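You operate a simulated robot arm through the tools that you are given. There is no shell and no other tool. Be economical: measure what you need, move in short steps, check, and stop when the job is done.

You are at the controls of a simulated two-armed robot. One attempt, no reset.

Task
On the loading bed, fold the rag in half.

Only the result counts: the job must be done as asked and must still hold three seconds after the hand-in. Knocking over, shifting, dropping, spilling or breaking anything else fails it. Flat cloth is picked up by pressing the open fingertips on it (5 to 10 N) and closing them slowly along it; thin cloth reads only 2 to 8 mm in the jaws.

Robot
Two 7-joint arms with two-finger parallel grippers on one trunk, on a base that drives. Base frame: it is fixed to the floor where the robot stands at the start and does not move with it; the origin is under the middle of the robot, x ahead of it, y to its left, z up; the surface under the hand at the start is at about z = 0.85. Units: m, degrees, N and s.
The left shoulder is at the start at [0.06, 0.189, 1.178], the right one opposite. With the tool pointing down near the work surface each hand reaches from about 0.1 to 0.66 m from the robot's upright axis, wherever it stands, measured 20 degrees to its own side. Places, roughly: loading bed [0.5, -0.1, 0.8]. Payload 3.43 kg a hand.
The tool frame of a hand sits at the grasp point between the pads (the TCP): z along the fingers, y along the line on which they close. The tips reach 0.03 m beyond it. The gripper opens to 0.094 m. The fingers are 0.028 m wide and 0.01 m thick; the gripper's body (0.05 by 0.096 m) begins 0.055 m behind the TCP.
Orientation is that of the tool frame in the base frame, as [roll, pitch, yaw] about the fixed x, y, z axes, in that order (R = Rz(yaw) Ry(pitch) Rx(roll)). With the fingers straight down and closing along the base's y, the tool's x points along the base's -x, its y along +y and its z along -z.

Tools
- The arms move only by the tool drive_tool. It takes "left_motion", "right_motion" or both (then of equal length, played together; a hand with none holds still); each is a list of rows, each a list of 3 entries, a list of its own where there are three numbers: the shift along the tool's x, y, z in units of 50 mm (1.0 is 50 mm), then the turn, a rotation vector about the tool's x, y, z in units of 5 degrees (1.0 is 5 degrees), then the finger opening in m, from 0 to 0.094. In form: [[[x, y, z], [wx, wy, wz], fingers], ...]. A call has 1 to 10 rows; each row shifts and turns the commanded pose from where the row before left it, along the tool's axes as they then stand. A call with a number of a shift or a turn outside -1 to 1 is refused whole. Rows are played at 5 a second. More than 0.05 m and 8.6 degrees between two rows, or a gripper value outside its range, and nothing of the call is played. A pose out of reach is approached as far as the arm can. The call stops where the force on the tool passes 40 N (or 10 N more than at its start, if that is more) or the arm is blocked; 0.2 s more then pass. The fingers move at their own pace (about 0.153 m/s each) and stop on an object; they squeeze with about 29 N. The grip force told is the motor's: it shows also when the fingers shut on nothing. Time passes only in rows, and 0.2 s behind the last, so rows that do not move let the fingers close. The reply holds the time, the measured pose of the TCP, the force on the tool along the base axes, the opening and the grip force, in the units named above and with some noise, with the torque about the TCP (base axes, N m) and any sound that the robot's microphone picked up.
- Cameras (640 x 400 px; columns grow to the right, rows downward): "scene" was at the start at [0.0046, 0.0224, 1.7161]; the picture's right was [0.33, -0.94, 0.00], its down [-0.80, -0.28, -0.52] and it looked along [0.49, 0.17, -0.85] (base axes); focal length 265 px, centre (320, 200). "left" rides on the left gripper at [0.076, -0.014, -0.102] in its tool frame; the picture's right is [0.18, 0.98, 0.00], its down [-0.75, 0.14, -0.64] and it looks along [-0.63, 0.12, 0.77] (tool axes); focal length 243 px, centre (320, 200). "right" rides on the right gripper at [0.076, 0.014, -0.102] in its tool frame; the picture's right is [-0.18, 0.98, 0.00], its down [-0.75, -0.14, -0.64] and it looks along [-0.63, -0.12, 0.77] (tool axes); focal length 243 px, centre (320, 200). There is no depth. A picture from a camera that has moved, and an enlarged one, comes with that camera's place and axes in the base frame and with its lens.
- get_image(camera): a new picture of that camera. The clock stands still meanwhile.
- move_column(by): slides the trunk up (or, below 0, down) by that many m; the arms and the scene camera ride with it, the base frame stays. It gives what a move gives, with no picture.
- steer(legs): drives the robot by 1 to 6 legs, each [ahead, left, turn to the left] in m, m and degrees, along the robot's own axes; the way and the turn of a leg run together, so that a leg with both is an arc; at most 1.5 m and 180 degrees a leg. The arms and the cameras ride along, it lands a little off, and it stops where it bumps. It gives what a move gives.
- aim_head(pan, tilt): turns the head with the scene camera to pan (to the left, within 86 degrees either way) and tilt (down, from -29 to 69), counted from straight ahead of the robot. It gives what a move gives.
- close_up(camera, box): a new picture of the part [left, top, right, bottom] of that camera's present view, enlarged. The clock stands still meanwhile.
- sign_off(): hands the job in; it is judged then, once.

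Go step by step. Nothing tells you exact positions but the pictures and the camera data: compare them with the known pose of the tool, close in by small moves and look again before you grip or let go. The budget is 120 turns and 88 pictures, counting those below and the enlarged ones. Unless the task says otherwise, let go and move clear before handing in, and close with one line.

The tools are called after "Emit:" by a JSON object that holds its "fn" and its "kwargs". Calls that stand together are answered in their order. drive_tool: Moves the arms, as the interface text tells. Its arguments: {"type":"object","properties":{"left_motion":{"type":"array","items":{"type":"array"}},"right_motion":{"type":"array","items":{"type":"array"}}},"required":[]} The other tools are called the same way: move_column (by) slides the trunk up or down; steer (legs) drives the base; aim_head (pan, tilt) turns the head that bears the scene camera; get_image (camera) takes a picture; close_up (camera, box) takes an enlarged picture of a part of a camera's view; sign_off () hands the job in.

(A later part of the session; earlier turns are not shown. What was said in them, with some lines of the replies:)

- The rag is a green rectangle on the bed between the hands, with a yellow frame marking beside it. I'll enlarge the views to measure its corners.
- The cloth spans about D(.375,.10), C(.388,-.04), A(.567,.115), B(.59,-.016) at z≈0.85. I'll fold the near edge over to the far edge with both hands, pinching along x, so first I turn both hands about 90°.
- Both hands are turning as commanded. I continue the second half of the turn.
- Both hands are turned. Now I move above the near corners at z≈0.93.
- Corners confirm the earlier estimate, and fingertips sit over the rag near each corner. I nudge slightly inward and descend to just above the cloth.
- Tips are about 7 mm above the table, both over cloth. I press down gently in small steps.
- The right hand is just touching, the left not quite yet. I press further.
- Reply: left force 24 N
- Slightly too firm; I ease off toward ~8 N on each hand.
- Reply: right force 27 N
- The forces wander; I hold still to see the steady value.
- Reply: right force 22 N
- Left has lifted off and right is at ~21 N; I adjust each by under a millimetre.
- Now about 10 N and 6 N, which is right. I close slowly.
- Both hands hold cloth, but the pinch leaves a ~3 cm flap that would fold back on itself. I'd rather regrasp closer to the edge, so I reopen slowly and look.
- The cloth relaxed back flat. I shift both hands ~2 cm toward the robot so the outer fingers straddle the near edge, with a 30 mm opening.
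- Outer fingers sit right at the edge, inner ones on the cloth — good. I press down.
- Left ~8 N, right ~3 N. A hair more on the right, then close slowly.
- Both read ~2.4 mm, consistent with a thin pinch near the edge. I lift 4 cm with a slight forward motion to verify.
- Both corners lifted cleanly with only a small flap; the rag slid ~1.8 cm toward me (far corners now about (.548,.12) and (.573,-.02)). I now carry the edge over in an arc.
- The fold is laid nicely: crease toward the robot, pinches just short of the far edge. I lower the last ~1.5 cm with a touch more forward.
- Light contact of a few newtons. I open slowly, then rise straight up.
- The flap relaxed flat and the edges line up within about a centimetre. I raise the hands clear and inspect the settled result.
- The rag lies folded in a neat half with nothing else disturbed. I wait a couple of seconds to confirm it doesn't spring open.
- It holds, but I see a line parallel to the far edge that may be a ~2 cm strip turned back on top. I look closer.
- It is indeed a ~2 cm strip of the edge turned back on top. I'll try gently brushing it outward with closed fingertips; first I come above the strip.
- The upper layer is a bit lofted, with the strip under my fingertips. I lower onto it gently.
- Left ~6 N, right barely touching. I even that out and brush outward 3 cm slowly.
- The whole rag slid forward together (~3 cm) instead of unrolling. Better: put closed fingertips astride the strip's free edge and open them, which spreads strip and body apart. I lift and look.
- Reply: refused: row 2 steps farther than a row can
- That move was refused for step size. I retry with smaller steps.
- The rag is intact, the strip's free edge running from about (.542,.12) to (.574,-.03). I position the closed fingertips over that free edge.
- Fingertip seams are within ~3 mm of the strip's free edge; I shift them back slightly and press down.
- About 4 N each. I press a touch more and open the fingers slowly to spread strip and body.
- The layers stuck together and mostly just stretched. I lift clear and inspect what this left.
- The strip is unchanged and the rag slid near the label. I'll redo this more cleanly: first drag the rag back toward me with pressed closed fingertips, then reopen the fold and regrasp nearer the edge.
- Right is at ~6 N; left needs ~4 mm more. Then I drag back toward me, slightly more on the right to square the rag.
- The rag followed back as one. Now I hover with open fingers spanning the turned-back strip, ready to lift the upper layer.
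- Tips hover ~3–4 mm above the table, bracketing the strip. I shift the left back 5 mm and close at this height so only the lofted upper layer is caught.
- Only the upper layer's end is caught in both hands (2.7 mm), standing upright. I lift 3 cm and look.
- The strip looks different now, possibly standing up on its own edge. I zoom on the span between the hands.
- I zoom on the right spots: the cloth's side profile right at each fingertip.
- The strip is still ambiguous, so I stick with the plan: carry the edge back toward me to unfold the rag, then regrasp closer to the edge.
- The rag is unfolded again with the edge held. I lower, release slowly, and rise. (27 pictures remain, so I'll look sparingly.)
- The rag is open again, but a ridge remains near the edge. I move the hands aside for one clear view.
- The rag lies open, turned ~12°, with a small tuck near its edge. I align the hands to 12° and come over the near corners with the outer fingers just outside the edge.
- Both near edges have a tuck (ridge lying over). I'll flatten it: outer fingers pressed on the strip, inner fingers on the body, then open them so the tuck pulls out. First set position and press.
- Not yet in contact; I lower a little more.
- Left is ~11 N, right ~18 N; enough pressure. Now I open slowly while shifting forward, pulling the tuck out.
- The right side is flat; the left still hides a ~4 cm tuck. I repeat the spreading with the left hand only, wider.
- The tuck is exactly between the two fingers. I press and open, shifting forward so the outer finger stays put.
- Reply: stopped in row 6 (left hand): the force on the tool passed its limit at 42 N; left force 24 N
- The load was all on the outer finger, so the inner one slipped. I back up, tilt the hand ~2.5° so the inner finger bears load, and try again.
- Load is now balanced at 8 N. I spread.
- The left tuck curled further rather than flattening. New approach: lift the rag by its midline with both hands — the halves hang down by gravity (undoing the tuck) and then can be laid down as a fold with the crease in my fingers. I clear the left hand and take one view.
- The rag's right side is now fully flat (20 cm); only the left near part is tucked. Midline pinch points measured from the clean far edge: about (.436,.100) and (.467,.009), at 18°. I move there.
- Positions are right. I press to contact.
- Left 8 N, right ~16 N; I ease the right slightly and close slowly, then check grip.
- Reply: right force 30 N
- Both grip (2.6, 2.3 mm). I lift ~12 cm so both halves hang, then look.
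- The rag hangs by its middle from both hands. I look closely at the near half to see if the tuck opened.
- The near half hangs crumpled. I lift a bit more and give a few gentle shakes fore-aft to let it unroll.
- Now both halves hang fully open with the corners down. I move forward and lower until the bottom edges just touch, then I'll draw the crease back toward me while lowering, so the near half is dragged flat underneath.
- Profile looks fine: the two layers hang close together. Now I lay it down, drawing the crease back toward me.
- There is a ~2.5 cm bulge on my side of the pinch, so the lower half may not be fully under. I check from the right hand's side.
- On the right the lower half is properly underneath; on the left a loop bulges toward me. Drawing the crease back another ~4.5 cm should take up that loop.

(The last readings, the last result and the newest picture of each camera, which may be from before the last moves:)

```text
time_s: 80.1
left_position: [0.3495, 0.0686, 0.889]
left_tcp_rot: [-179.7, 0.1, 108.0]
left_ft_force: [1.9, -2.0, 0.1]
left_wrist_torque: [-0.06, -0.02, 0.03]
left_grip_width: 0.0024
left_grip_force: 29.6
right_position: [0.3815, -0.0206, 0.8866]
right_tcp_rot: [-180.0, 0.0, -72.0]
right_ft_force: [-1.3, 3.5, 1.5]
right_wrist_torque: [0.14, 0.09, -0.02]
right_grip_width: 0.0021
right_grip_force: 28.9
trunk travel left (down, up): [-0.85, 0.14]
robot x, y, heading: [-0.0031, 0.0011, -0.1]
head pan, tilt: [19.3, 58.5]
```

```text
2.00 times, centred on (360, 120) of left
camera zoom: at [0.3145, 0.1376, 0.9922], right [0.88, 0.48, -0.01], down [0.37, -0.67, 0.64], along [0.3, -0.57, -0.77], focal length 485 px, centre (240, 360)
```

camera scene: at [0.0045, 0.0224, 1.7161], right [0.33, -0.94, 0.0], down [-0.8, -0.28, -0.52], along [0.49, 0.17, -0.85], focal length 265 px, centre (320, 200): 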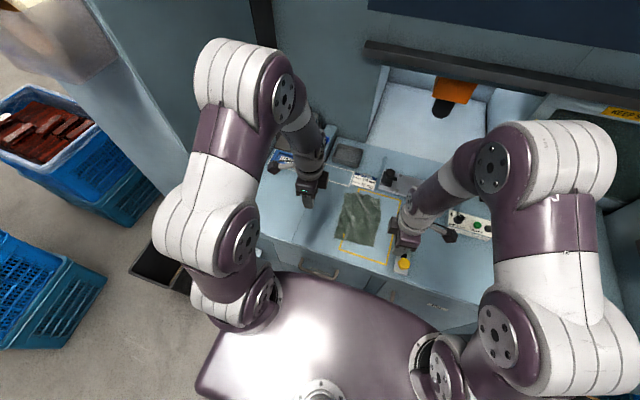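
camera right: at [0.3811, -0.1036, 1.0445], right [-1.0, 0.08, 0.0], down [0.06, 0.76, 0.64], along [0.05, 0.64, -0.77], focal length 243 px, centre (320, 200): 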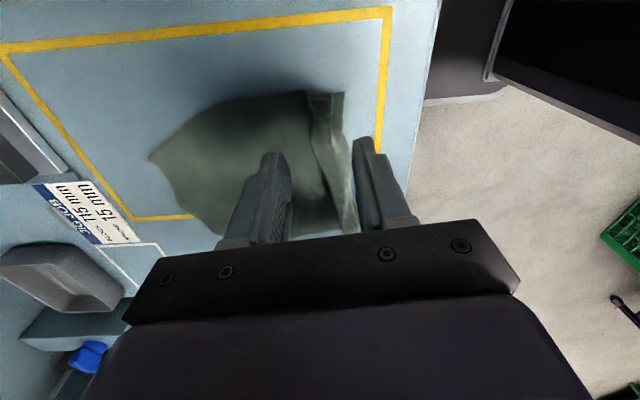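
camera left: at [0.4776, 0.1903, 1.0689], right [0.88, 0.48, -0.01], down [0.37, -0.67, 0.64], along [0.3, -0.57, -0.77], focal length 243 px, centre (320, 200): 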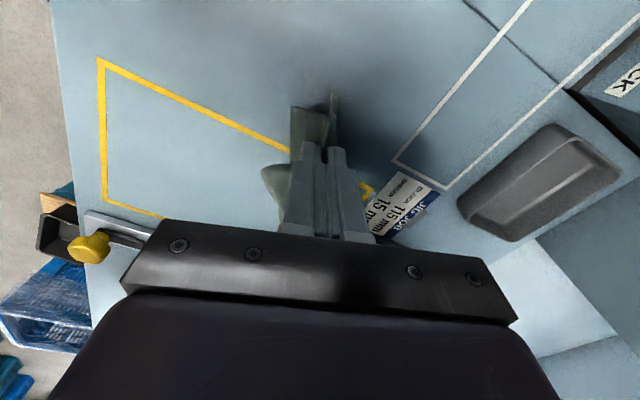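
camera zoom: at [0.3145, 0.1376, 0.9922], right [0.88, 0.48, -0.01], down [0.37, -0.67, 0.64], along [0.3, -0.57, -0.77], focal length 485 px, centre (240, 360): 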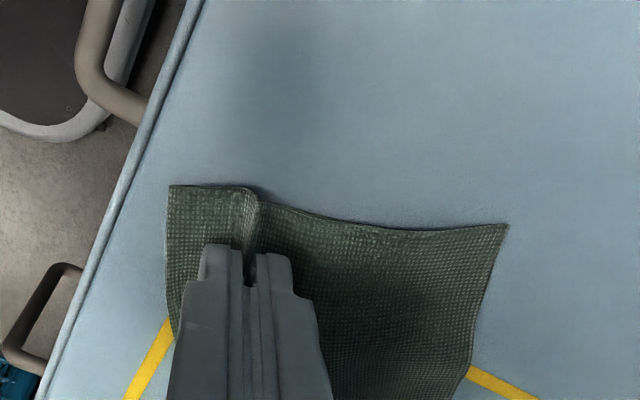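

The lower half is just sliding along as a loop. I'll lift again, go forward, and re-lay with a longer low drag so the lower half trails out taut behind the crease.

Emit:
{"fn": "drive_tool", "kwargs": {"left_motion": [[[0, 0.1, -0.4], [0, 0, 0], 0.0], [[0, 0.2, -0.5], [0, 0, 0], 0.0], [[0, 0.2, -0.5], [0, 0, 0], 0.0], [[0, 0.3, -0.4], [0, 0, 0], 0.0], [[0, 0.5, -0.2], [0, 0, 0], 0.0], [[0, 0.5, 0], [0, 0, 0], 0.0], [[0, 0.5, 0], [0, 0, 0], 0.0], [[0, 0.5, 0], [0, 0, 0], 0.0], [[0, 0.5, 0], [0, 0, 0], 0.0], [[0, 0.5, 0], [0, 0, 0], 0.0]], "right_motion": [[[0, -0.1, -0.4], [0, 0, 0], 0.0], [[0, -0.2, -0.5], [0, 0, 0], 0.0], [[0, -0.2, -0.5], [0, 0, 0], 0.0], [[0, -0.3, -0.4], [0, 0, 0], 0.0], [[0, -0.5, -0.2], [0, 0, 0], 0.0], [[0, -0.5, 0], [0, 0, 0], 0.0], [[0, -0.5, 0], [0, 0, 0], 0.0], [[0, -0.5, 0], [0, 0, 0], 0.0], [[0, -0.5, 0], [0, 0, 0], 0.0], [[0, -0.5, 0], [0, 0, 0], 0.0]]}}

Emit:
{"fn": "drive_tool", "kwargs": {"left_motion": [[[0, 0, 0], [0, 0, 0], 0.0], [[0, 0, 0], [0, 0, 0], 0.0], [[0, 0, 0], [0, 0, 0], 0.0], [[0, 0, 0.3], [0, 0, 0], 0.0], [[0, 0, 0.3], [0, 0, 0], 0.0], [[0, -0.15, 0.25], [0, 0, 0], 0.0], [[0, -0.2, 0.0], [0, 0, 0], 0.0], [[0, -0.2, 0], [0, 0, 0], 0.0], [[0, -0.2, 0], [0, 0, 0], 0.0], [[0, -0.2, 0], [0, 0, 0], 0.0]], "right_motion": [[[0, 0, 0], [0, 0, 0], 0.0], [[0, 0, 0], [0, 0, 0], 0.0], [[0, 0, 0], [0, 0, 0], 0.0], [[0, 0, 0.3], [0, 0, 0], 0.0], [[0, 0, 0.3], [0, 0, 0], 0.0], [[0, 0.15, 0.25], [0, 0, 0], 0.0], [[0, 0.2, 0.0], [0, 0, 0], 0.0], [[0, 0.2, 0], [0, 0, 0], 0.0], [[0, 0.2, 0], [0, 0, 0], 0.0], [[0, 0.2, 0], [0, 0, 0], 0.0]]}}

Emit:
{"fn": "get_image", "kwargs": {"camera": "left"}}

```text
time_s: 82.3
left_position: [0.5324, 0.1267, 0.9863]
left_tcp_rot: [-179.6, 0.2, 107.9]
left_ft_force: [0.1, 1.0, 0.2]
left_wrist_torque: [0.01, 0.05, 0.01]
left_grip_width: 0.0021
left_grip_force: 28.9
right_position: [0.5638, 0.0389, 0.9878]
right_tcp_rot: [180.0, 0.0, -72.1]
right_ft_force: [0.2, 0.5, -0.5]
right_wrist_torque: [0.01, 0.02, -0.02]
right_grip_width: 0.0021
right_grip_force: 29.0
trunk travel left (down, up): [-0.85, 0.14]
robot x, y, heading: [0.0024, 0.0, 0.4]
head pan, tilt: [19.3, 58.5]
```

```text
time_s: 84.5
left_position: [0.4832, 0.1123, 0.9459]
left_tcp_rot: [-179.7, 0.2, 108.0]
left_ft_force: [0.6, -1.5, -0.7]
left_wrist_torque: [-0.06, -0.07, 0.03]
left_grip_width: 0.0023
left_grip_force: 28.9
right_position: [0.518, 0.0255, 0.9454]
right_tcp_rot: [-179.9, 0.1, -72.0]
right_ft_force: [-1.0, 1.5, 0.1]
right_wrist_torque: [0.04, 0.02, 0.03]
right_grip_width: 0.0021
right_grip_force: 28.7
trunk travel left (down, up): [-0.85, 0.14]
robot x, y, heading: [0.0005, -0.0, -0.0]
head pan, tilt: [19.3, 58.5]
```

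```text
8 pictures are left
camera left: at [0.4489, 0.1818, 1.0485], right [0.88, 0.48, -0.01], down [0.37, -0.67, 0.64], along [0.3, -0.57, -0.77], focal length 243 px, centre (320, 200)
```

left: 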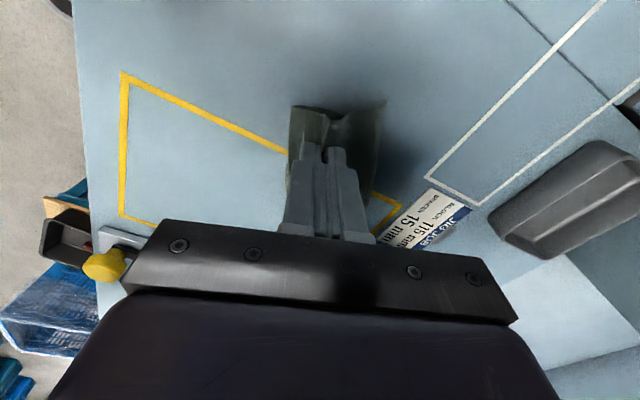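

The stiff cloth stands like a tent, so vertical fingers won't lay it. I'll raise, tilt both hands 45° so the fingers point forward-down, and then lay it while drawing back: both halves then trail forward from the crease.

Emit:
{"fn": "drive_tool", "kwargs": {"left_motion": [[[0, 0.33, -0.4], [0, 0, 0], 0.0], [[0, 0.33, -0.4], [0, 0, 0], 0.0], [[0, 0.33, -0.4], [0, 0, 0], 0.0], [[0, 0, 0], [-1, 0, 0], 0.0], [[0, 0, 0], [-1, 0, 0], 0.0], [[0, 0, 0], [-1, 0, 0], 0.0], [[0, 0, 0], [-1, 0, 0], 0.0], [[0, 0, 0], [-1, 0, 0], 0.0], [[0, 0, 0], [-1, 0, 0], 0.0], [[0, 0, 0], [-1, 0, 0], 0.0]], "right_motion": [[[0, -0.33, -0.4], [0, 0, 0], 0.0], [[0, -0.33, -0.4], [0, 0, 0], 0.0], [[0, -0.33, -0.4], [0, 0, 0], 0.0], [[0, 0, 0], [1, 0, 0], 0.0], [[0, 0, 0], [1, 0, 0], 0.0], [[0, 0, 0], [1, 0, 0], 0.0], [[0, 0, 0], [1, 0, 0], 0.0], [[0, 0, 0], [1, 0, 0], 0.0], [[0, 0, 0], [1, 0, 0], 0.0], [[0, 0, 0], [1, 0, 0], 0.0]]}}

Emit:
{"fn": "drive_tool", "kwargs": {"left_motion": [[[0, 0, 0], [-1, 0, 0], 0.0], [[0, 0, 0], [-1, 0, 0], 0.0], [[0, 0, 0], [0, 0, 0], 0.0], [[0, 0, 0], [0, 0, 0], 0.0]], "right_motion": [[[0, 0, 0], [1, 0, 0], 0.0], [[0, 0, 0], [1, 0, 0], 0.0], [[0, 0, 0], [0, 0, 0], 0.0], [[0, 0, 0], [0, 0, 0], 0.0]]}}

```text
time_s: 86.7
left_position: [0.531, 0.1278, 1.0066]
left_tcp_rot: [145.2, 0.1, 108.0]
left_ft_force: [0.5, -0.8, 0.6]
left_wrist_torque: [-0.03, 0.01, 0.01]
left_grip_width: 0.0022
left_grip_force: 29.1
right_position: [0.5629, 0.0399, 1.0057]
right_tcp_rot: [-144.7, 0.0, -71.9]
right_ft_force: [-0.3, -0.2, 0.6]
right_wrist_torque: [0.03, 0.03, 0.02]
right_grip_width: 0.0025
right_grip_force: 29.2
trunk travel left (down, up): [-0.85, 0.14]
robot x, y, heading: [0.0014, 0.0016, -0.1]
head pan, tilt: [19.3, 58.5]
```

```text
time_s: 87.7
left_position: [0.5316, 0.1286, 1.0062]
left_tcp_rot: [135.3, 0.1, 107.9]
left_ft_force: [2.8, -4.2, -0.1]
left_wrist_torque: [-0.1, -0.01, -0.1]
left_grip_width: 0.0021
left_grip_force: 28.8
right_position: [0.5627, 0.039, 1.0046]
right_tcp_rot: [-135.0, 0.0, -72.1]
right_ft_force: [-1.8, 2.6, -0.4]
right_wrist_torque: [0.06, 0.09, 0.11]
right_grip_width: 0.0021
right_grip_force: 28.9
trunk travel left (down, up): [-0.85, 0.14]
robot x, y, heading: [-0.0014, -0.0001, -0.1]
head pan, tilt: [19.3, 58.5]
```

Tilt is correct (fingers forward-down). I lower 5 cm straight, then take one look.

Emit:
{"fn": "drive_tool", "kwargs": {"left_motion": [[[0, -0.177, 0.177], [0, 0, 0], 0.0], [[0, -0.177, 0.177], [0, 0, 0], 0.0], [[0, -0.177, 0.177], [0, 0, 0], 0.0], [[0, -0.177, 0.177], [0, 0, 0], 0.0], [[0, 0, 0], [0, 0, 0], 0.0]], "right_motion": [[[0, 0.177, 0.177], [0, 0, 0], 0.0], [[0, 0.177, 0.177], [0, 0, 0], 0.0], [[0, 0.177, 0.177], [0, 0, 0], 0.0], [[0, 0.177, 0.177], [0, 0, 0], 0.0], [[0, 0, 0], [0, 0, 0], 0.0]]}}

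Emit:
{"fn": "get_image", "kwargs": {"camera": "left"}}

```text
time_s: 88.9
left_position: [0.5322, 0.1283, 0.9565]
left_tcp_rot: [135.3, 0.1, 108.1]
left_ft_force: [1.2, -2.3, 0.0]
left_wrist_torque: [-0.03, -0.01, -0.03]
left_grip_width: 0.0025
left_grip_force: 28.8
right_position: [0.5642, 0.04, 0.9549]
right_tcp_rot: [-135.1, 0.1, -71.9]
right_ft_force: [-2.3, 1.5, 0.8]
right_wrist_torque: [0.05, 0.07, 0.05]
right_grip_width: 0.0023
right_grip_force: 29.6
trunk travel left (down, up): [-0.85, 0.14]
robot x, y, heading: [0.0007, -0.0011, -0.1]
head pan, tilt: [19.3, 58.5]
```

```text
7 pictures are left
camera left: at [0.4312, 0.1757, 1.0187], right [0.61, 0.39, 0.69], down [-0.1, -0.82, 0.56], along [0.79, -0.41, -0.46], focal length 243 px, centre (320, 200)
```

left: 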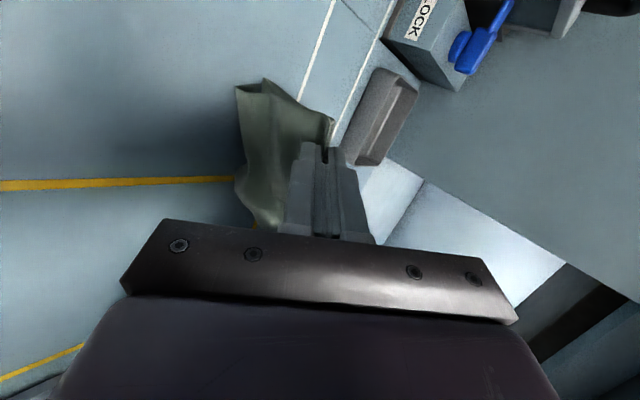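

Both halves now hang together from the crease, corners close to each other. I lay it down drawing back.

Emit:
{"fn": "drive_tool", "kwargs": {"left_motion": [[[0, -0.34, -0.113], [0, 0, 0], 0.0], [[0, -0.34, -0.113], [0, 0, 0], 0.0], [[0, -0.34, -0.113], [0, 0, 0], 0.0], [[0, -0.34, -0.113], [0, 0, 0], 0.0], [[0, -0.34, -0.113], [0, 0, 0], 0.0], [[0, -0.34, -0.113], [0, 0, 0], 0.0], [[0, -0.34, -0.113], [0, 0, 0], 0.0], [[0, -0.34, -0.113], [0, 0, 0], 0.0], [[0, -0.34, -0.113], [0, 0, 0], 0.0], [[0, -0.34, -0.113], [0, 0, 0], 0.0]], "right_motion": [[[0, 0.34, -0.113], [0, 0, 0], 0.0], [[0, 0.34, -0.113], [0, 0, 0], 0.0], [[0, 0.34, -0.113], [0, 0, 0], 0.0], [[0, 0.34, -0.113], [0, 0, 0], 0.0], [[0, 0.34, -0.113], [0, 0, 0], 0.0], [[0, 0.34, -0.113], [0, 0, 0], 0.0], [[0, 0.34, -0.113], [0, 0, 0], 0.0], [[0, 0.34, -0.113], [0, 0, 0], 0.0], [[0, 0.34, -0.113], [0, 0, 0], 0.0], [[0, 0.34, -0.113], [0, 0, 0], 0.0]]}}

Emit:
{"fn": "get_image", "kwargs": {"camera": "left"}}

```text
time_s: 89.9
left_position: [0.4721, 0.1127, 0.9229]
left_tcp_rot: [135.3, -0.1, 108.2]
left_ft_force: [-3.3, 4.3, 1.2]
left_wrist_torque: [-1.56, -1.04, -1.77]
left_grip_width: 0.0022
left_grip_force: 28.6
right_position: [0.5323, 0.0347, 0.9074]
right_tcp_rot: [-135.4, 0.0, -71.9]
right_ft_force: [2.3, -4.0, -1.3]
right_wrist_torque: [1.52, 1.02, 1.8]
right_grip_width: 0.002
right_grip_force: 29.4
right hand out of reach, approached as far as the arm can: row 1, 2, 3, 4
trunk travel left (down, up): [-0.85, 0.14]
robot x, y, heading: [0.0021, 0.0017, 0.1]
head pan, tilt: [19.3, 58.5]
stopped in row 4 (right hand): the force on the tool passed its limit at 45 N (the readings are from after the stop); the commanded pose is now the measured one
```

```text
6 pictures are left
camera left: at [0.372, 0.1581, 0.9867], right [0.61, 0.39, 0.69], down [-0.1, -0.83, 0.55], along [0.79, -0.4, -0.46], focal length 243 px, centre (320, 200)
```

left: 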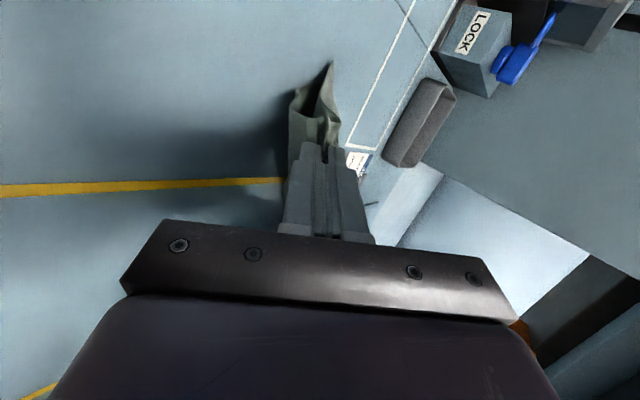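

The right arm runs out of reach in this tilted pose, but the base can do the drawing back and the trunk the lowering. First I bring the left hand level with the right.

Emit:
{"fn": "drive_tool", "kwargs": {"left_motion": [[[0, 0.068, 0.214], [0, 0, 0], 0.0], [[0, 0.068, 0.214], [0, 0, 0], 0.0], [[0, 0.068, 0.214], [0, 0, 0], 0.0], [[0, 0, 0], [0, 0, 0], 0.0]]}}

```text
time_s: 90.9
left_position: [0.4983, 0.1213, 0.9073]
left_tcp_rot: [135.4, -0.2, 108.4]
left_ft_force: [-2.7, 4.8, 0.6]
left_wrist_torque: [-0.45, -0.16, -0.5]
left_grip_width: 0.0023
left_grip_force: 28.1
right_position: [0.5326, 0.0347, 0.9073]
right_tcp_rot: [-135.3, -0.2, -72.0]
right_ft_force: [3.8, -5.5, -0.7]
right_wrist_torque: [0.38, 0.22, 0.43]
right_grip_width: 0.0021
right_grip_force: 28.8
trunk travel left (down, up): [-0.85, 0.14]
robot x, y, heading: [0.0015, 0.001, -0.4]
head pan, tilt: [19.3, 58.5]
```

The hands press lightly against each other; I move the left outward 3 mm, then begin drawing back with the base.

Emit:
{"fn": "drive_tool", "kwargs": {"left_motion": [[[0.06, 0, 0], [0, 0, 0], 0.0], [[0, 0, 0], [0, 0, 0], 0.0]]}}

Emit:
{"fn": "steer", "kwargs": {"legs": [[-0.038, -0.012, 0]]}}

Emit:
{"fn": "move_column", "kwargs": {"by": -0.012}}

```text
time_s: 91.5
left_position: [0.4987, 0.1232, 0.9081]
left_tcp_rot: [135.4, 0.0, 108.1]
left_ft_force: [0.9, -2.8, 0.9]
left_wrist_torque: [-0.05, -0.03, -0.05]
left_grip_width: 0.0022
left_grip_force: 29.1
right_position: [0.532, 0.0346, 0.9085]
right_tcp_rot: [-135.3, -0.1, -72.0]
right_ft_force: [0.4, 1.8, -1.4]
right_wrist_torque: [0.02, -0.01, 0.02]
right_grip_width: 0.0021
right_grip_force: 29.4
trunk travel left (down, up): [-0.85, 0.14]
robot x, y, heading: [0.0012, -0.001, -0.2]
head pan, tilt: [19.3, 58.5]
```

```text
time_s: 92.4
left_position: [0.4647, 0.1133, 0.9063]
left_tcp_rot: [135.5, 0.0, 108.3]
left_ft_force: [1.8, -3.5, 0.4]
left_wrist_torque: [-0.08, -0.02, -0.1]
left_grip_width: 0.0021
left_grip_force: 29.0
right_position: [0.4982, 0.0237, 0.9064]
right_tcp_rot: [-135.5, 0.0, -72.1]
right_ft_force: [-0.7, 2.4, -1.0]
right_wrist_torque: [0.06, 0.05, 0.1]
right_grip_width: 0.0024
right_grip_force: 28.7
trunk travel left (down, up): [-0.85, 0.14]
robot x, y, heading: [-0.036, -0.0134, -0.3]
head pan, tilt: [19.3, 58.5]
```

```text
time_s: 93.0
left_position: [0.4631, 0.1122, 0.8959]
left_tcp_rot: [135.3, 0.0, 108.3]
left_ft_force: [1.0, -1.9, 0.0]
left_wrist_torque: [-0.07, -0.01, -0.1]
left_grip_width: 0.0021
left_grip_force: 29.2
right_position: [0.496, 0.022, 0.8956]
right_tcp_rot: [-135.3, -0.1, -72.0]
right_ft_force: [-0.9, 2.6, -0.6]
right_wrist_torque: [0.04, 0.05, 0.05]
right_grip_width: 0.0021
right_grip_force: 29.3
trunk travel left (down, up): [-0.838, 0.152]
robot x, y, heading: [-0.0379, -0.0124, -0.0]
head pan, tilt: [19.3, 58.5]
```

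Works well. I continue: back, down, back, down.

Emit:
{"fn": "steer", "kwargs": {"legs": [[-0.04, -0.013, 0]]}}

Emit:
{"fn": "move_column", "kwargs": {"by": -0.01}}

Emit:
{"fn": "steer", "kwargs": {"legs": [[-0.03, -0.01, 0]]}}

Emit:
{"fn": "get_image", "kwargs": {"camera": "left"}}

```text
time_s: 93.9
left_position: [0.4262, 0.1002, 0.8958]
left_tcp_rot: [135.6, 0.0, 108.3]
left_ft_force: [0.9, -3.0, 0.4]
left_wrist_torque: [-0.11, -0.04, -0.08]
left_grip_width: 0.0023
left_grip_force: 28.7
right_position: [0.4581, 0.0104, 0.8945]
right_tcp_rot: [-135.4, -0.1, -72.0]
right_ft_force: [-0.8, 3.0, -0.2]
right_wrist_torque: [0.05, 0.04, 0.05]
right_grip_width: 0.0023
right_grip_force: 28.6
trunk travel left (down, up): [-0.838, 0.152]
robot x, y, heading: [-0.0774, -0.0246, -0.1]
head pan, tilt: [19.3, 58.5]
```

```text
time_s: 94.5
left_position: [0.424, 0.0985, 0.8861]
left_tcp_rot: [135.3, -0.1, 108.3]
left_ft_force: [0.8, -2.5, 0.3]
left_wrist_torque: [-0.08, -0.03, -0.06]
left_grip_width: 0.0023
left_grip_force: 29.0
right_position: [0.4571, 0.0102, 0.8848]
right_tcp_rot: [-135.3, -0.2, -72.0]
right_ft_force: [-0.2, 3.2, -0.3]
right_wrist_torque: [0.01, 0.0, 0.03]
right_grip_width: 0.0024
right_grip_force: 29.3
trunk travel left (down, up): [-0.828, 0.162]
robot x, y, heading: [-0.0755, -0.0246, 0.2]
head pan, tilt: [19.3, 58.5]
```

```text
time_s: 95.3
left_position: [0.3971, 0.0899, 0.8852]
left_tcp_rot: [135.4, 0.0, 108.2]
left_ft_force: [1.1, -2.4, 0.2]
left_wrist_torque: [-0.09, 0.01, -0.08]
left_grip_width: 0.0023
left_grip_force: 29.4
right_position: [0.4291, 0.001, 0.8849]
right_tcp_rot: [-135.5, -0.1, -72.1]
right_ft_force: [0.4, 2.6, -0.4]
right_wrist_torque: [0.02, 0.01, 0.08]
right_grip_width: 0.0023
right_grip_force: 29.4
trunk travel left (down, up): [-0.828, 0.162]
robot x, y, heading: [-0.1015, -0.034, -0.1]
head pan, tilt: [19.3, 58.5]
```

```text
5 pictures are left
camera left: at [0.2972, 0.1361, 0.9476], right [0.61, 0.39, 0.69], down [-0.1, -0.83, 0.56], along [0.79, -0.4, -0.46], focal length 243 px, centre (320, 200)
```

left: 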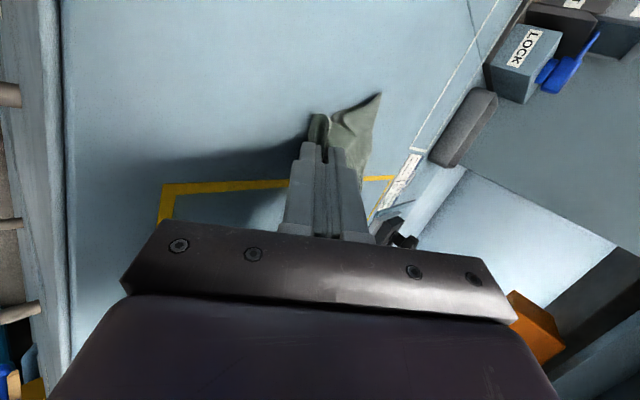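

Both layers trail forward with only a small loop at the crease. I lower slightly, open a little, and withdraw backward with the base.

Emit:
{"fn": "move_column", "kwargs": {"by": -0.004}}

Emit:
{"fn": "drive_tool", "kwargs": {"left_motion": [[[0, 0, 0], [0, 0, 0], 0.006], [[0, 0, 0], [0, 0, 0], 0.012], [[0, 0, 0], [0, 0, 0], 0.016]], "right_motion": [[[0, 0, 0], [0, 0, 0], 0.006], [[0, 0, 0], [0, 0, 0], 0.012], [[0, 0, 0], [0, 0, 0], 0.016]]}}

Emit:
{"fn": "steer", "kwargs": {"legs": [[-0.045, -0.015, 0]]}}

Emit:
{"fn": "move_column", "kwargs": {"by": 0.08}}

Emit:
{"fn": "close_up", "kwargs": {"camera": "scene", "box": [290, 130, 430, 230]}}

```text
time_s: 95.8
left_position: [0.3957, 0.0888, 0.8824]
left_tcp_rot: [135.3, 0.0, 108.2]
left_ft_force: [0.7, -1.7, 1.1]
left_wrist_torque: [-0.06, -0.05, -0.05]
left_grip_width: 0.0024
left_grip_force: 28.5
right_position: [0.4278, -0.0002, 0.8809]
right_tcp_rot: [-135.3, -0.1, -72.0]
right_ft_force: [-1.1, 1.9, -0.2]
right_wrist_torque: [0.01, 0.05, 0.05]
right_grip_width: 0.0023
right_grip_force: 29.5
trunk travel left (down, up): [-0.824, 0.166]
robot x, y, heading: [-0.1077, -0.0338, -0.1]
head pan, tilt: [19.3, 58.5]
```

```text
time_s: 96.7
left_position: [0.394, 0.0884, 0.882]
left_tcp_rot: [135.1, 0.0, 108.2]
left_ft_force: [-1.3, 3.9, 7.0]
left_wrist_torque: [0.16, -0.05, 0.04]
left_grip_width: 0.013
left_grip_force: 0.0
right_position: [0.4279, -0.0008, 0.883]
right_tcp_rot: [-135.1, 0.0, -72.1]
right_ft_force: [2.6, -2.9, 5.7]
right_wrist_torque: [-0.07, -0.07, -0.08]
right_grip_width: 0.014
right_grip_force: 0.1
trunk travel left (down, up): [-0.824, 0.166]
robot x, y, heading: [-0.1033, -0.0345, -0.1]
head pan, tilt: [19.3, 58.5]
```

```text
time_s: 97.9
left_position: [0.3457, 0.0728, 0.8838]
left_tcp_rot: [135.1, 0.1, 108.1]
left_ft_force: [-5.1, 0.1, 7.2]
left_wrist_torque: [0.06, 0.12, 0.04]
left_grip_width: 0.015
left_grip_force: 0.0
right_position: [0.378, -0.0177, 0.8829]
right_tcp_rot: [-135.1, 0.0, -72.1]
right_ft_force: [-11.2, -4.9, 14.3]
right_wrist_torque: [-0.12, 0.29, 0.01]
right_grip_width: 0.0152
right_grip_force: 0.2
trunk travel left (down, up): [-0.824, 0.166]
robot x, y, heading: [-0.1502, -0.0465, -0.2]
head pan, tilt: [19.3, 58.5]
stopped in leg 1: the force on the tool passed its limit at 104 N (the readings are from after the stop); the commanded pose is now the measured one
```

```text
time_s: 99.1
left_position: [0.3486, 0.0716, 0.9614]
left_tcp_rot: [135.3, 0.0, 108.1]
left_ft_force: [0.4, -0.8, -1.0]
left_wrist_torque: [-0.01, -0.03, 0.0]
left_grip_width: 0.0159
left_grip_force: 0.0
right_position: [0.3802, -0.0176, 0.9613]
right_tcp_rot: [-135.4, -0.1, -72.1]
right_ft_force: [-0.4, 0.3, -0.1]
right_wrist_torque: [0.07, 0.0, 0.0]
right_grip_width: 0.0158
right_grip_force: 0.2
trunk travel left (down, up): [-0.904, 0.086]
robot x, y, heading: [-0.151, -0.0457, -0.3]
head pan, tilt: [19.3, 58.5]
```

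```text
4.00 times, centred on (360, 180) of scene
camera zoom: at [-0.146, -0.0271, 1.7701], right [0.33, -0.94, 0.0], down [-0.81, -0.28, -0.52], along [0.49, 0.17, -0.85], focal length 1060 px, centre (160, 280)
```

zoom: 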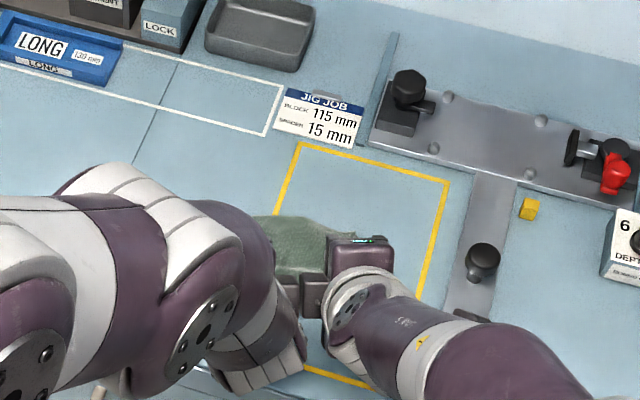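

The rag is behind the arms. I raise the trunk a bit and move both hands outward before using one of the last pictures.

Emit:
{"fn": "drive_tool", "kwargs": {"left_motion": [[[0.6, 0, -0.4], [0, 0, 0], 0.016], [[0.9, 0, 0], [0.5, 0, 0], 0.016], [[0.9, 0, 0], [0.8, 0, 0], 0.016], [[0.9, 0, 0], [0.8, 0, 0], 0.016], [[0.9, 0, 0], [0.8, 0, 0], 0.016]], "right_motion": [[[0.6, 0, -0.4], [0, 0, 0], 0.016], [[0.9, 0, 0], [-0.5, 0, 0], 0.016], [[0.9, 0, 0], [-0.8, 0, 0], 0.016], [[0.9, 0, 0], [-0.8, 0, 0], 0.016], [[0.9, 0, 0], [-0.8, 0, 0], 0.016]]}}

Emit:
{"fn": "close_up", "kwargs": {"camera": "scene", "box": [325, 165, 405, 215]}}

```text
time_s: 100.3
left_position: [0.2889, 0.2472, 0.9812]
left_tcp_rot: [150.3, -1.3, 108.9]
left_ft_force: [0.4, -0.8, 0.1]
left_wrist_torque: [0.0, 0.02, 0.02]
left_grip_width: 0.0159
left_grip_force: 0.0
left hand out of reach, approached as far as the arm can: row 4, 5
right_position: [0.4517, -0.2073, 0.9691]
right_tcp_rot: [-149.9, 0.1, -72.0]
right_ft_force: [0.7, 0.1, -0.2]
right_wrist_torque: [-0.02, 0.05, 0.01]
right_grip_width: 0.0159
right_grip_force: 0.0
right hand out of reach, approached as far as the arm can: row 1, 2
trunk travel left (down, up): [-0.904, 0.086]
robot x, y, heading: [-0.1495, -0.0472, -0.3]
head pan, tilt: [19.3, 58.5]
```

```text
8.00 times, centred on (365, 190) of scene
camera zoom: at [-0.1436, -0.0276, 1.7701], right [0.33, -0.94, 0.0], down [-0.81, -0.28, -0.52], along [0.49, 0.17, -0.85], focal length 2120 px, centre (-40, 280)
```

zoom: 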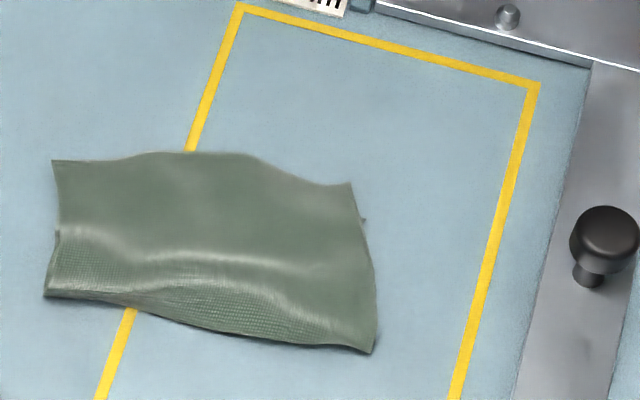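

The rag is now folded with the clean half on top; crease toward me, far edge forward. I zoom on its left end to understand the notch there.

Emit:
{"fn": "close_up", "kwargs": {"camera": "scene", "box": [328, 182, 374, 212]}}

```text
13.33 times, centred on (351, 197) of scene
camera zoom: at [-0.1436, -0.0276, 1.7701], right [0.33, -0.94, 0.0], down [-0.81, -0.28, -0.52], along [0.49, 0.17, -0.85], focal length 3532 px, centre (-93, 240)
```

zoom: 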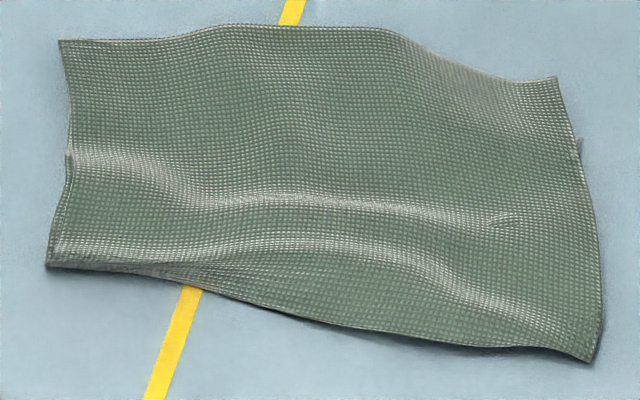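

The top sheet is clean and smooth, the other half hidden beneath. I bring the left camera over the left side edge to see how far the lower half extends.

Emit:
{"fn": "drive_tool", "kwargs": {"left_motion": [[[0, 0, -0.3], [1, 0, 0], 0.0], [[0, 0, -0.3], [1, 0, 0], 0.0], [[0, 0, 0], [1, 0, 0], 0.0], [[0, 0, 0], [1, 0, 0], 0.0], [[0, 0, 0], [1, 0, 0], 0.0], [[0, 0, 0], [0.9, 0, 0], 0.0]]}}

Emit:
{"fn": "drive_tool", "kwargs": {"left_motion": [[[-0.737, 0.346, 0.1], [0, 0, 0], 0.0], [[-0.737, 0.346, 0.1], [0, 0, 0], 0.0], [[-0.737, 0.346, 0.1], [0, 0, 0], 0.0], [[-0.737, 0.346, 0.1], [0, 0, 0], 0.0], [[-0.737, 0.346, 0.1], [0, 0, 0], 0.0]]}}

```text
time_s: 101.7
left_position: [0.2854, 0.2557, 1.0097]
left_tcp_rot: [171.0, -2.9, 108.7]
left_ft_force: [-0.6, -0.5, 0.5]
left_wrist_torque: [-0.02, 0.02, 0.02]
left_grip_width: 0.0
left_grip_force: 29.0
left hand out of reach, approached as far as the arm can: row 5, 6
right_position: [0.4529, -0.207, 0.9702]
right_tcp_rot: [-149.9, 0.0, -72.1]
right_ft_force: [0.6, -0.5, 0.2]
right_wrist_torque: [-0.01, 0.01, 0.01]
right_grip_width: 0.016
right_grip_force: 0.0
trunk travel left (down, up): [-0.904, 0.086]
robot x, y, heading: [-0.1508, -0.0467, -0.2]
head pan, tilt: [19.3, 58.5]
```

```text
time_s: 102.9
left_position: [0.4153, 0.0919, 0.9861]
left_tcp_rot: [179.5, -0.1, 108.2]
left_ft_force: [0.7, -0.3, -0.7]
left_wrist_torque: [0.0, 0.02, -0.01]
left_grip_width: 0.0
left_grip_force: 29.0
left hand out of reach, approached as far as the arm can: row 1
right_position: [0.4527, -0.2071, 0.9692]
right_tcp_rot: [-150.0, 0.0, -72.1]
right_ft_force: [0.2, -0.3, -0.4]
right_wrist_torque: [0.0, -0.02, 0.05]
right_grip_width: 0.0158
right_grip_force: 0.0
trunk travel left (down, up): [-0.904, 0.086]
robot x, y, heading: [-0.1523, -0.0468, 0.3]
head pan, tilt: [19.3, 58.5]
```

Emit:
{"fn": "close_up", "kwargs": {"camera": "left", "box": [270, 40, 430, 140]}}

```text
4.00 times, centred on (350, 90) of left
camera zoom: at [0.3793, 0.1594, 1.0888], right [0.88, 0.48, 0.01], down [0.36, -0.67, 0.64], along [0.32, -0.56, -0.77], focal length 970 px, centre (200, 640)
```

zoom: 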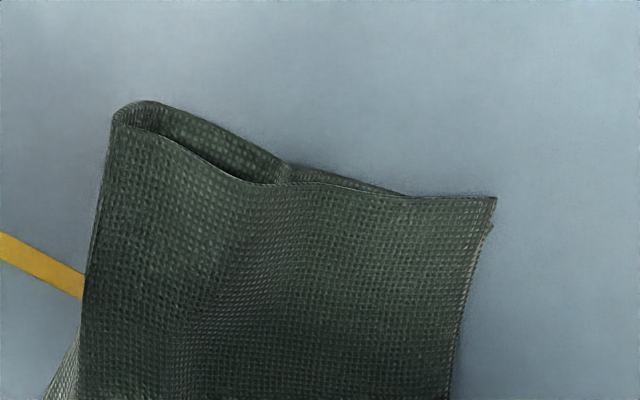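

Excellent: the left side view shows a clean loop crease with the lower half running right up to the far corner underneath — a true two-layer half fold. I move the left hand clear and hand in.

Emit:
{"fn": "drive_tool", "kwargs": {"left_motion": [[[0, 0, -0.6], [0, 0, 0], 0.0], [[0.7, 0, -0.3], [0, 0, 0], 0.0], [[0.8, 0, 0], [0, 0, 0], 0.0], [[0.8, 0, 0], [0, 0, 0], 0.0], [[0, 0, 0], [0, 0, 0], 0.0], [[0, 0, 0], [0, 0, 0], 0.0], [[0, 0, 0], [0, 0, 0], 0.0]]}}

Emit:
{"fn": "close_up", "kwargs": {"camera": "scene", "box": [300, 140, 440, 240]}}

```text
time_s: 104.5
left_position: [0.3769, 0.202, 1.029]
left_tcp_rot: [179.5, 0.0, 108.1]
left_ft_force: [0.3, 0.6, -0.2]
left_wrist_torque: [0.0, -0.02, 0.02]
left_grip_width: 0.0
left_grip_force: 28.8
right_position: [0.4521, -0.2062, 0.9714]
right_tcp_rot: [-149.9, -0.1, -72.1]
right_ft_force: [-0.2, -0.2, 0.4]
right_wrist_torque: [-0.03, -0.02, -0.02]
right_grip_width: 0.0157
right_grip_force: 0.0
trunk travel left (down, up): [-0.904, 0.086]
robot x, y, heading: [-0.1519, -0.0525, -0.0]
head pan, tilt: [19.3, 58.5]
```

```text
4.00 times, centred on (370, 190) of scene
camera zoom: at [-0.1455, -0.0265, 1.7701], right [0.33, -0.94, 0.0], down [-0.81, -0.28, -0.52], along [0.49, 0.17, -0.85], focal length 1060 px, centre (120, 240)
```

zoom: 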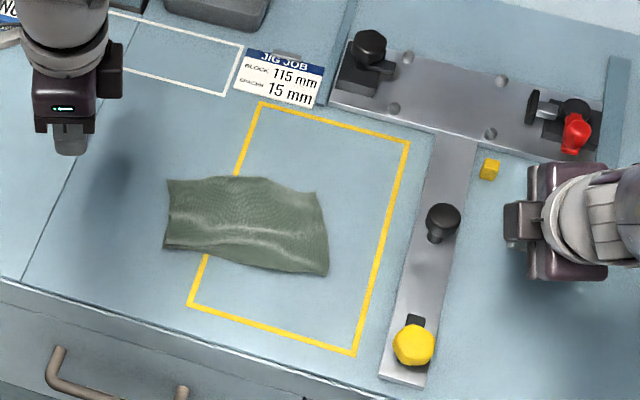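

The rag rests folded in half, everything else is in place, and both hands are clear. I hand in.

Emit:
{"fn": "sign_off", "kwargs": {}}

```text
The job is handed in.
```

The rag is folded in half on the loading bed. The edges line up to within about 1 cm on the left, with one corner about 2 cm short on the right. Both hands are clear, and nothing else looks moved in the last picture.
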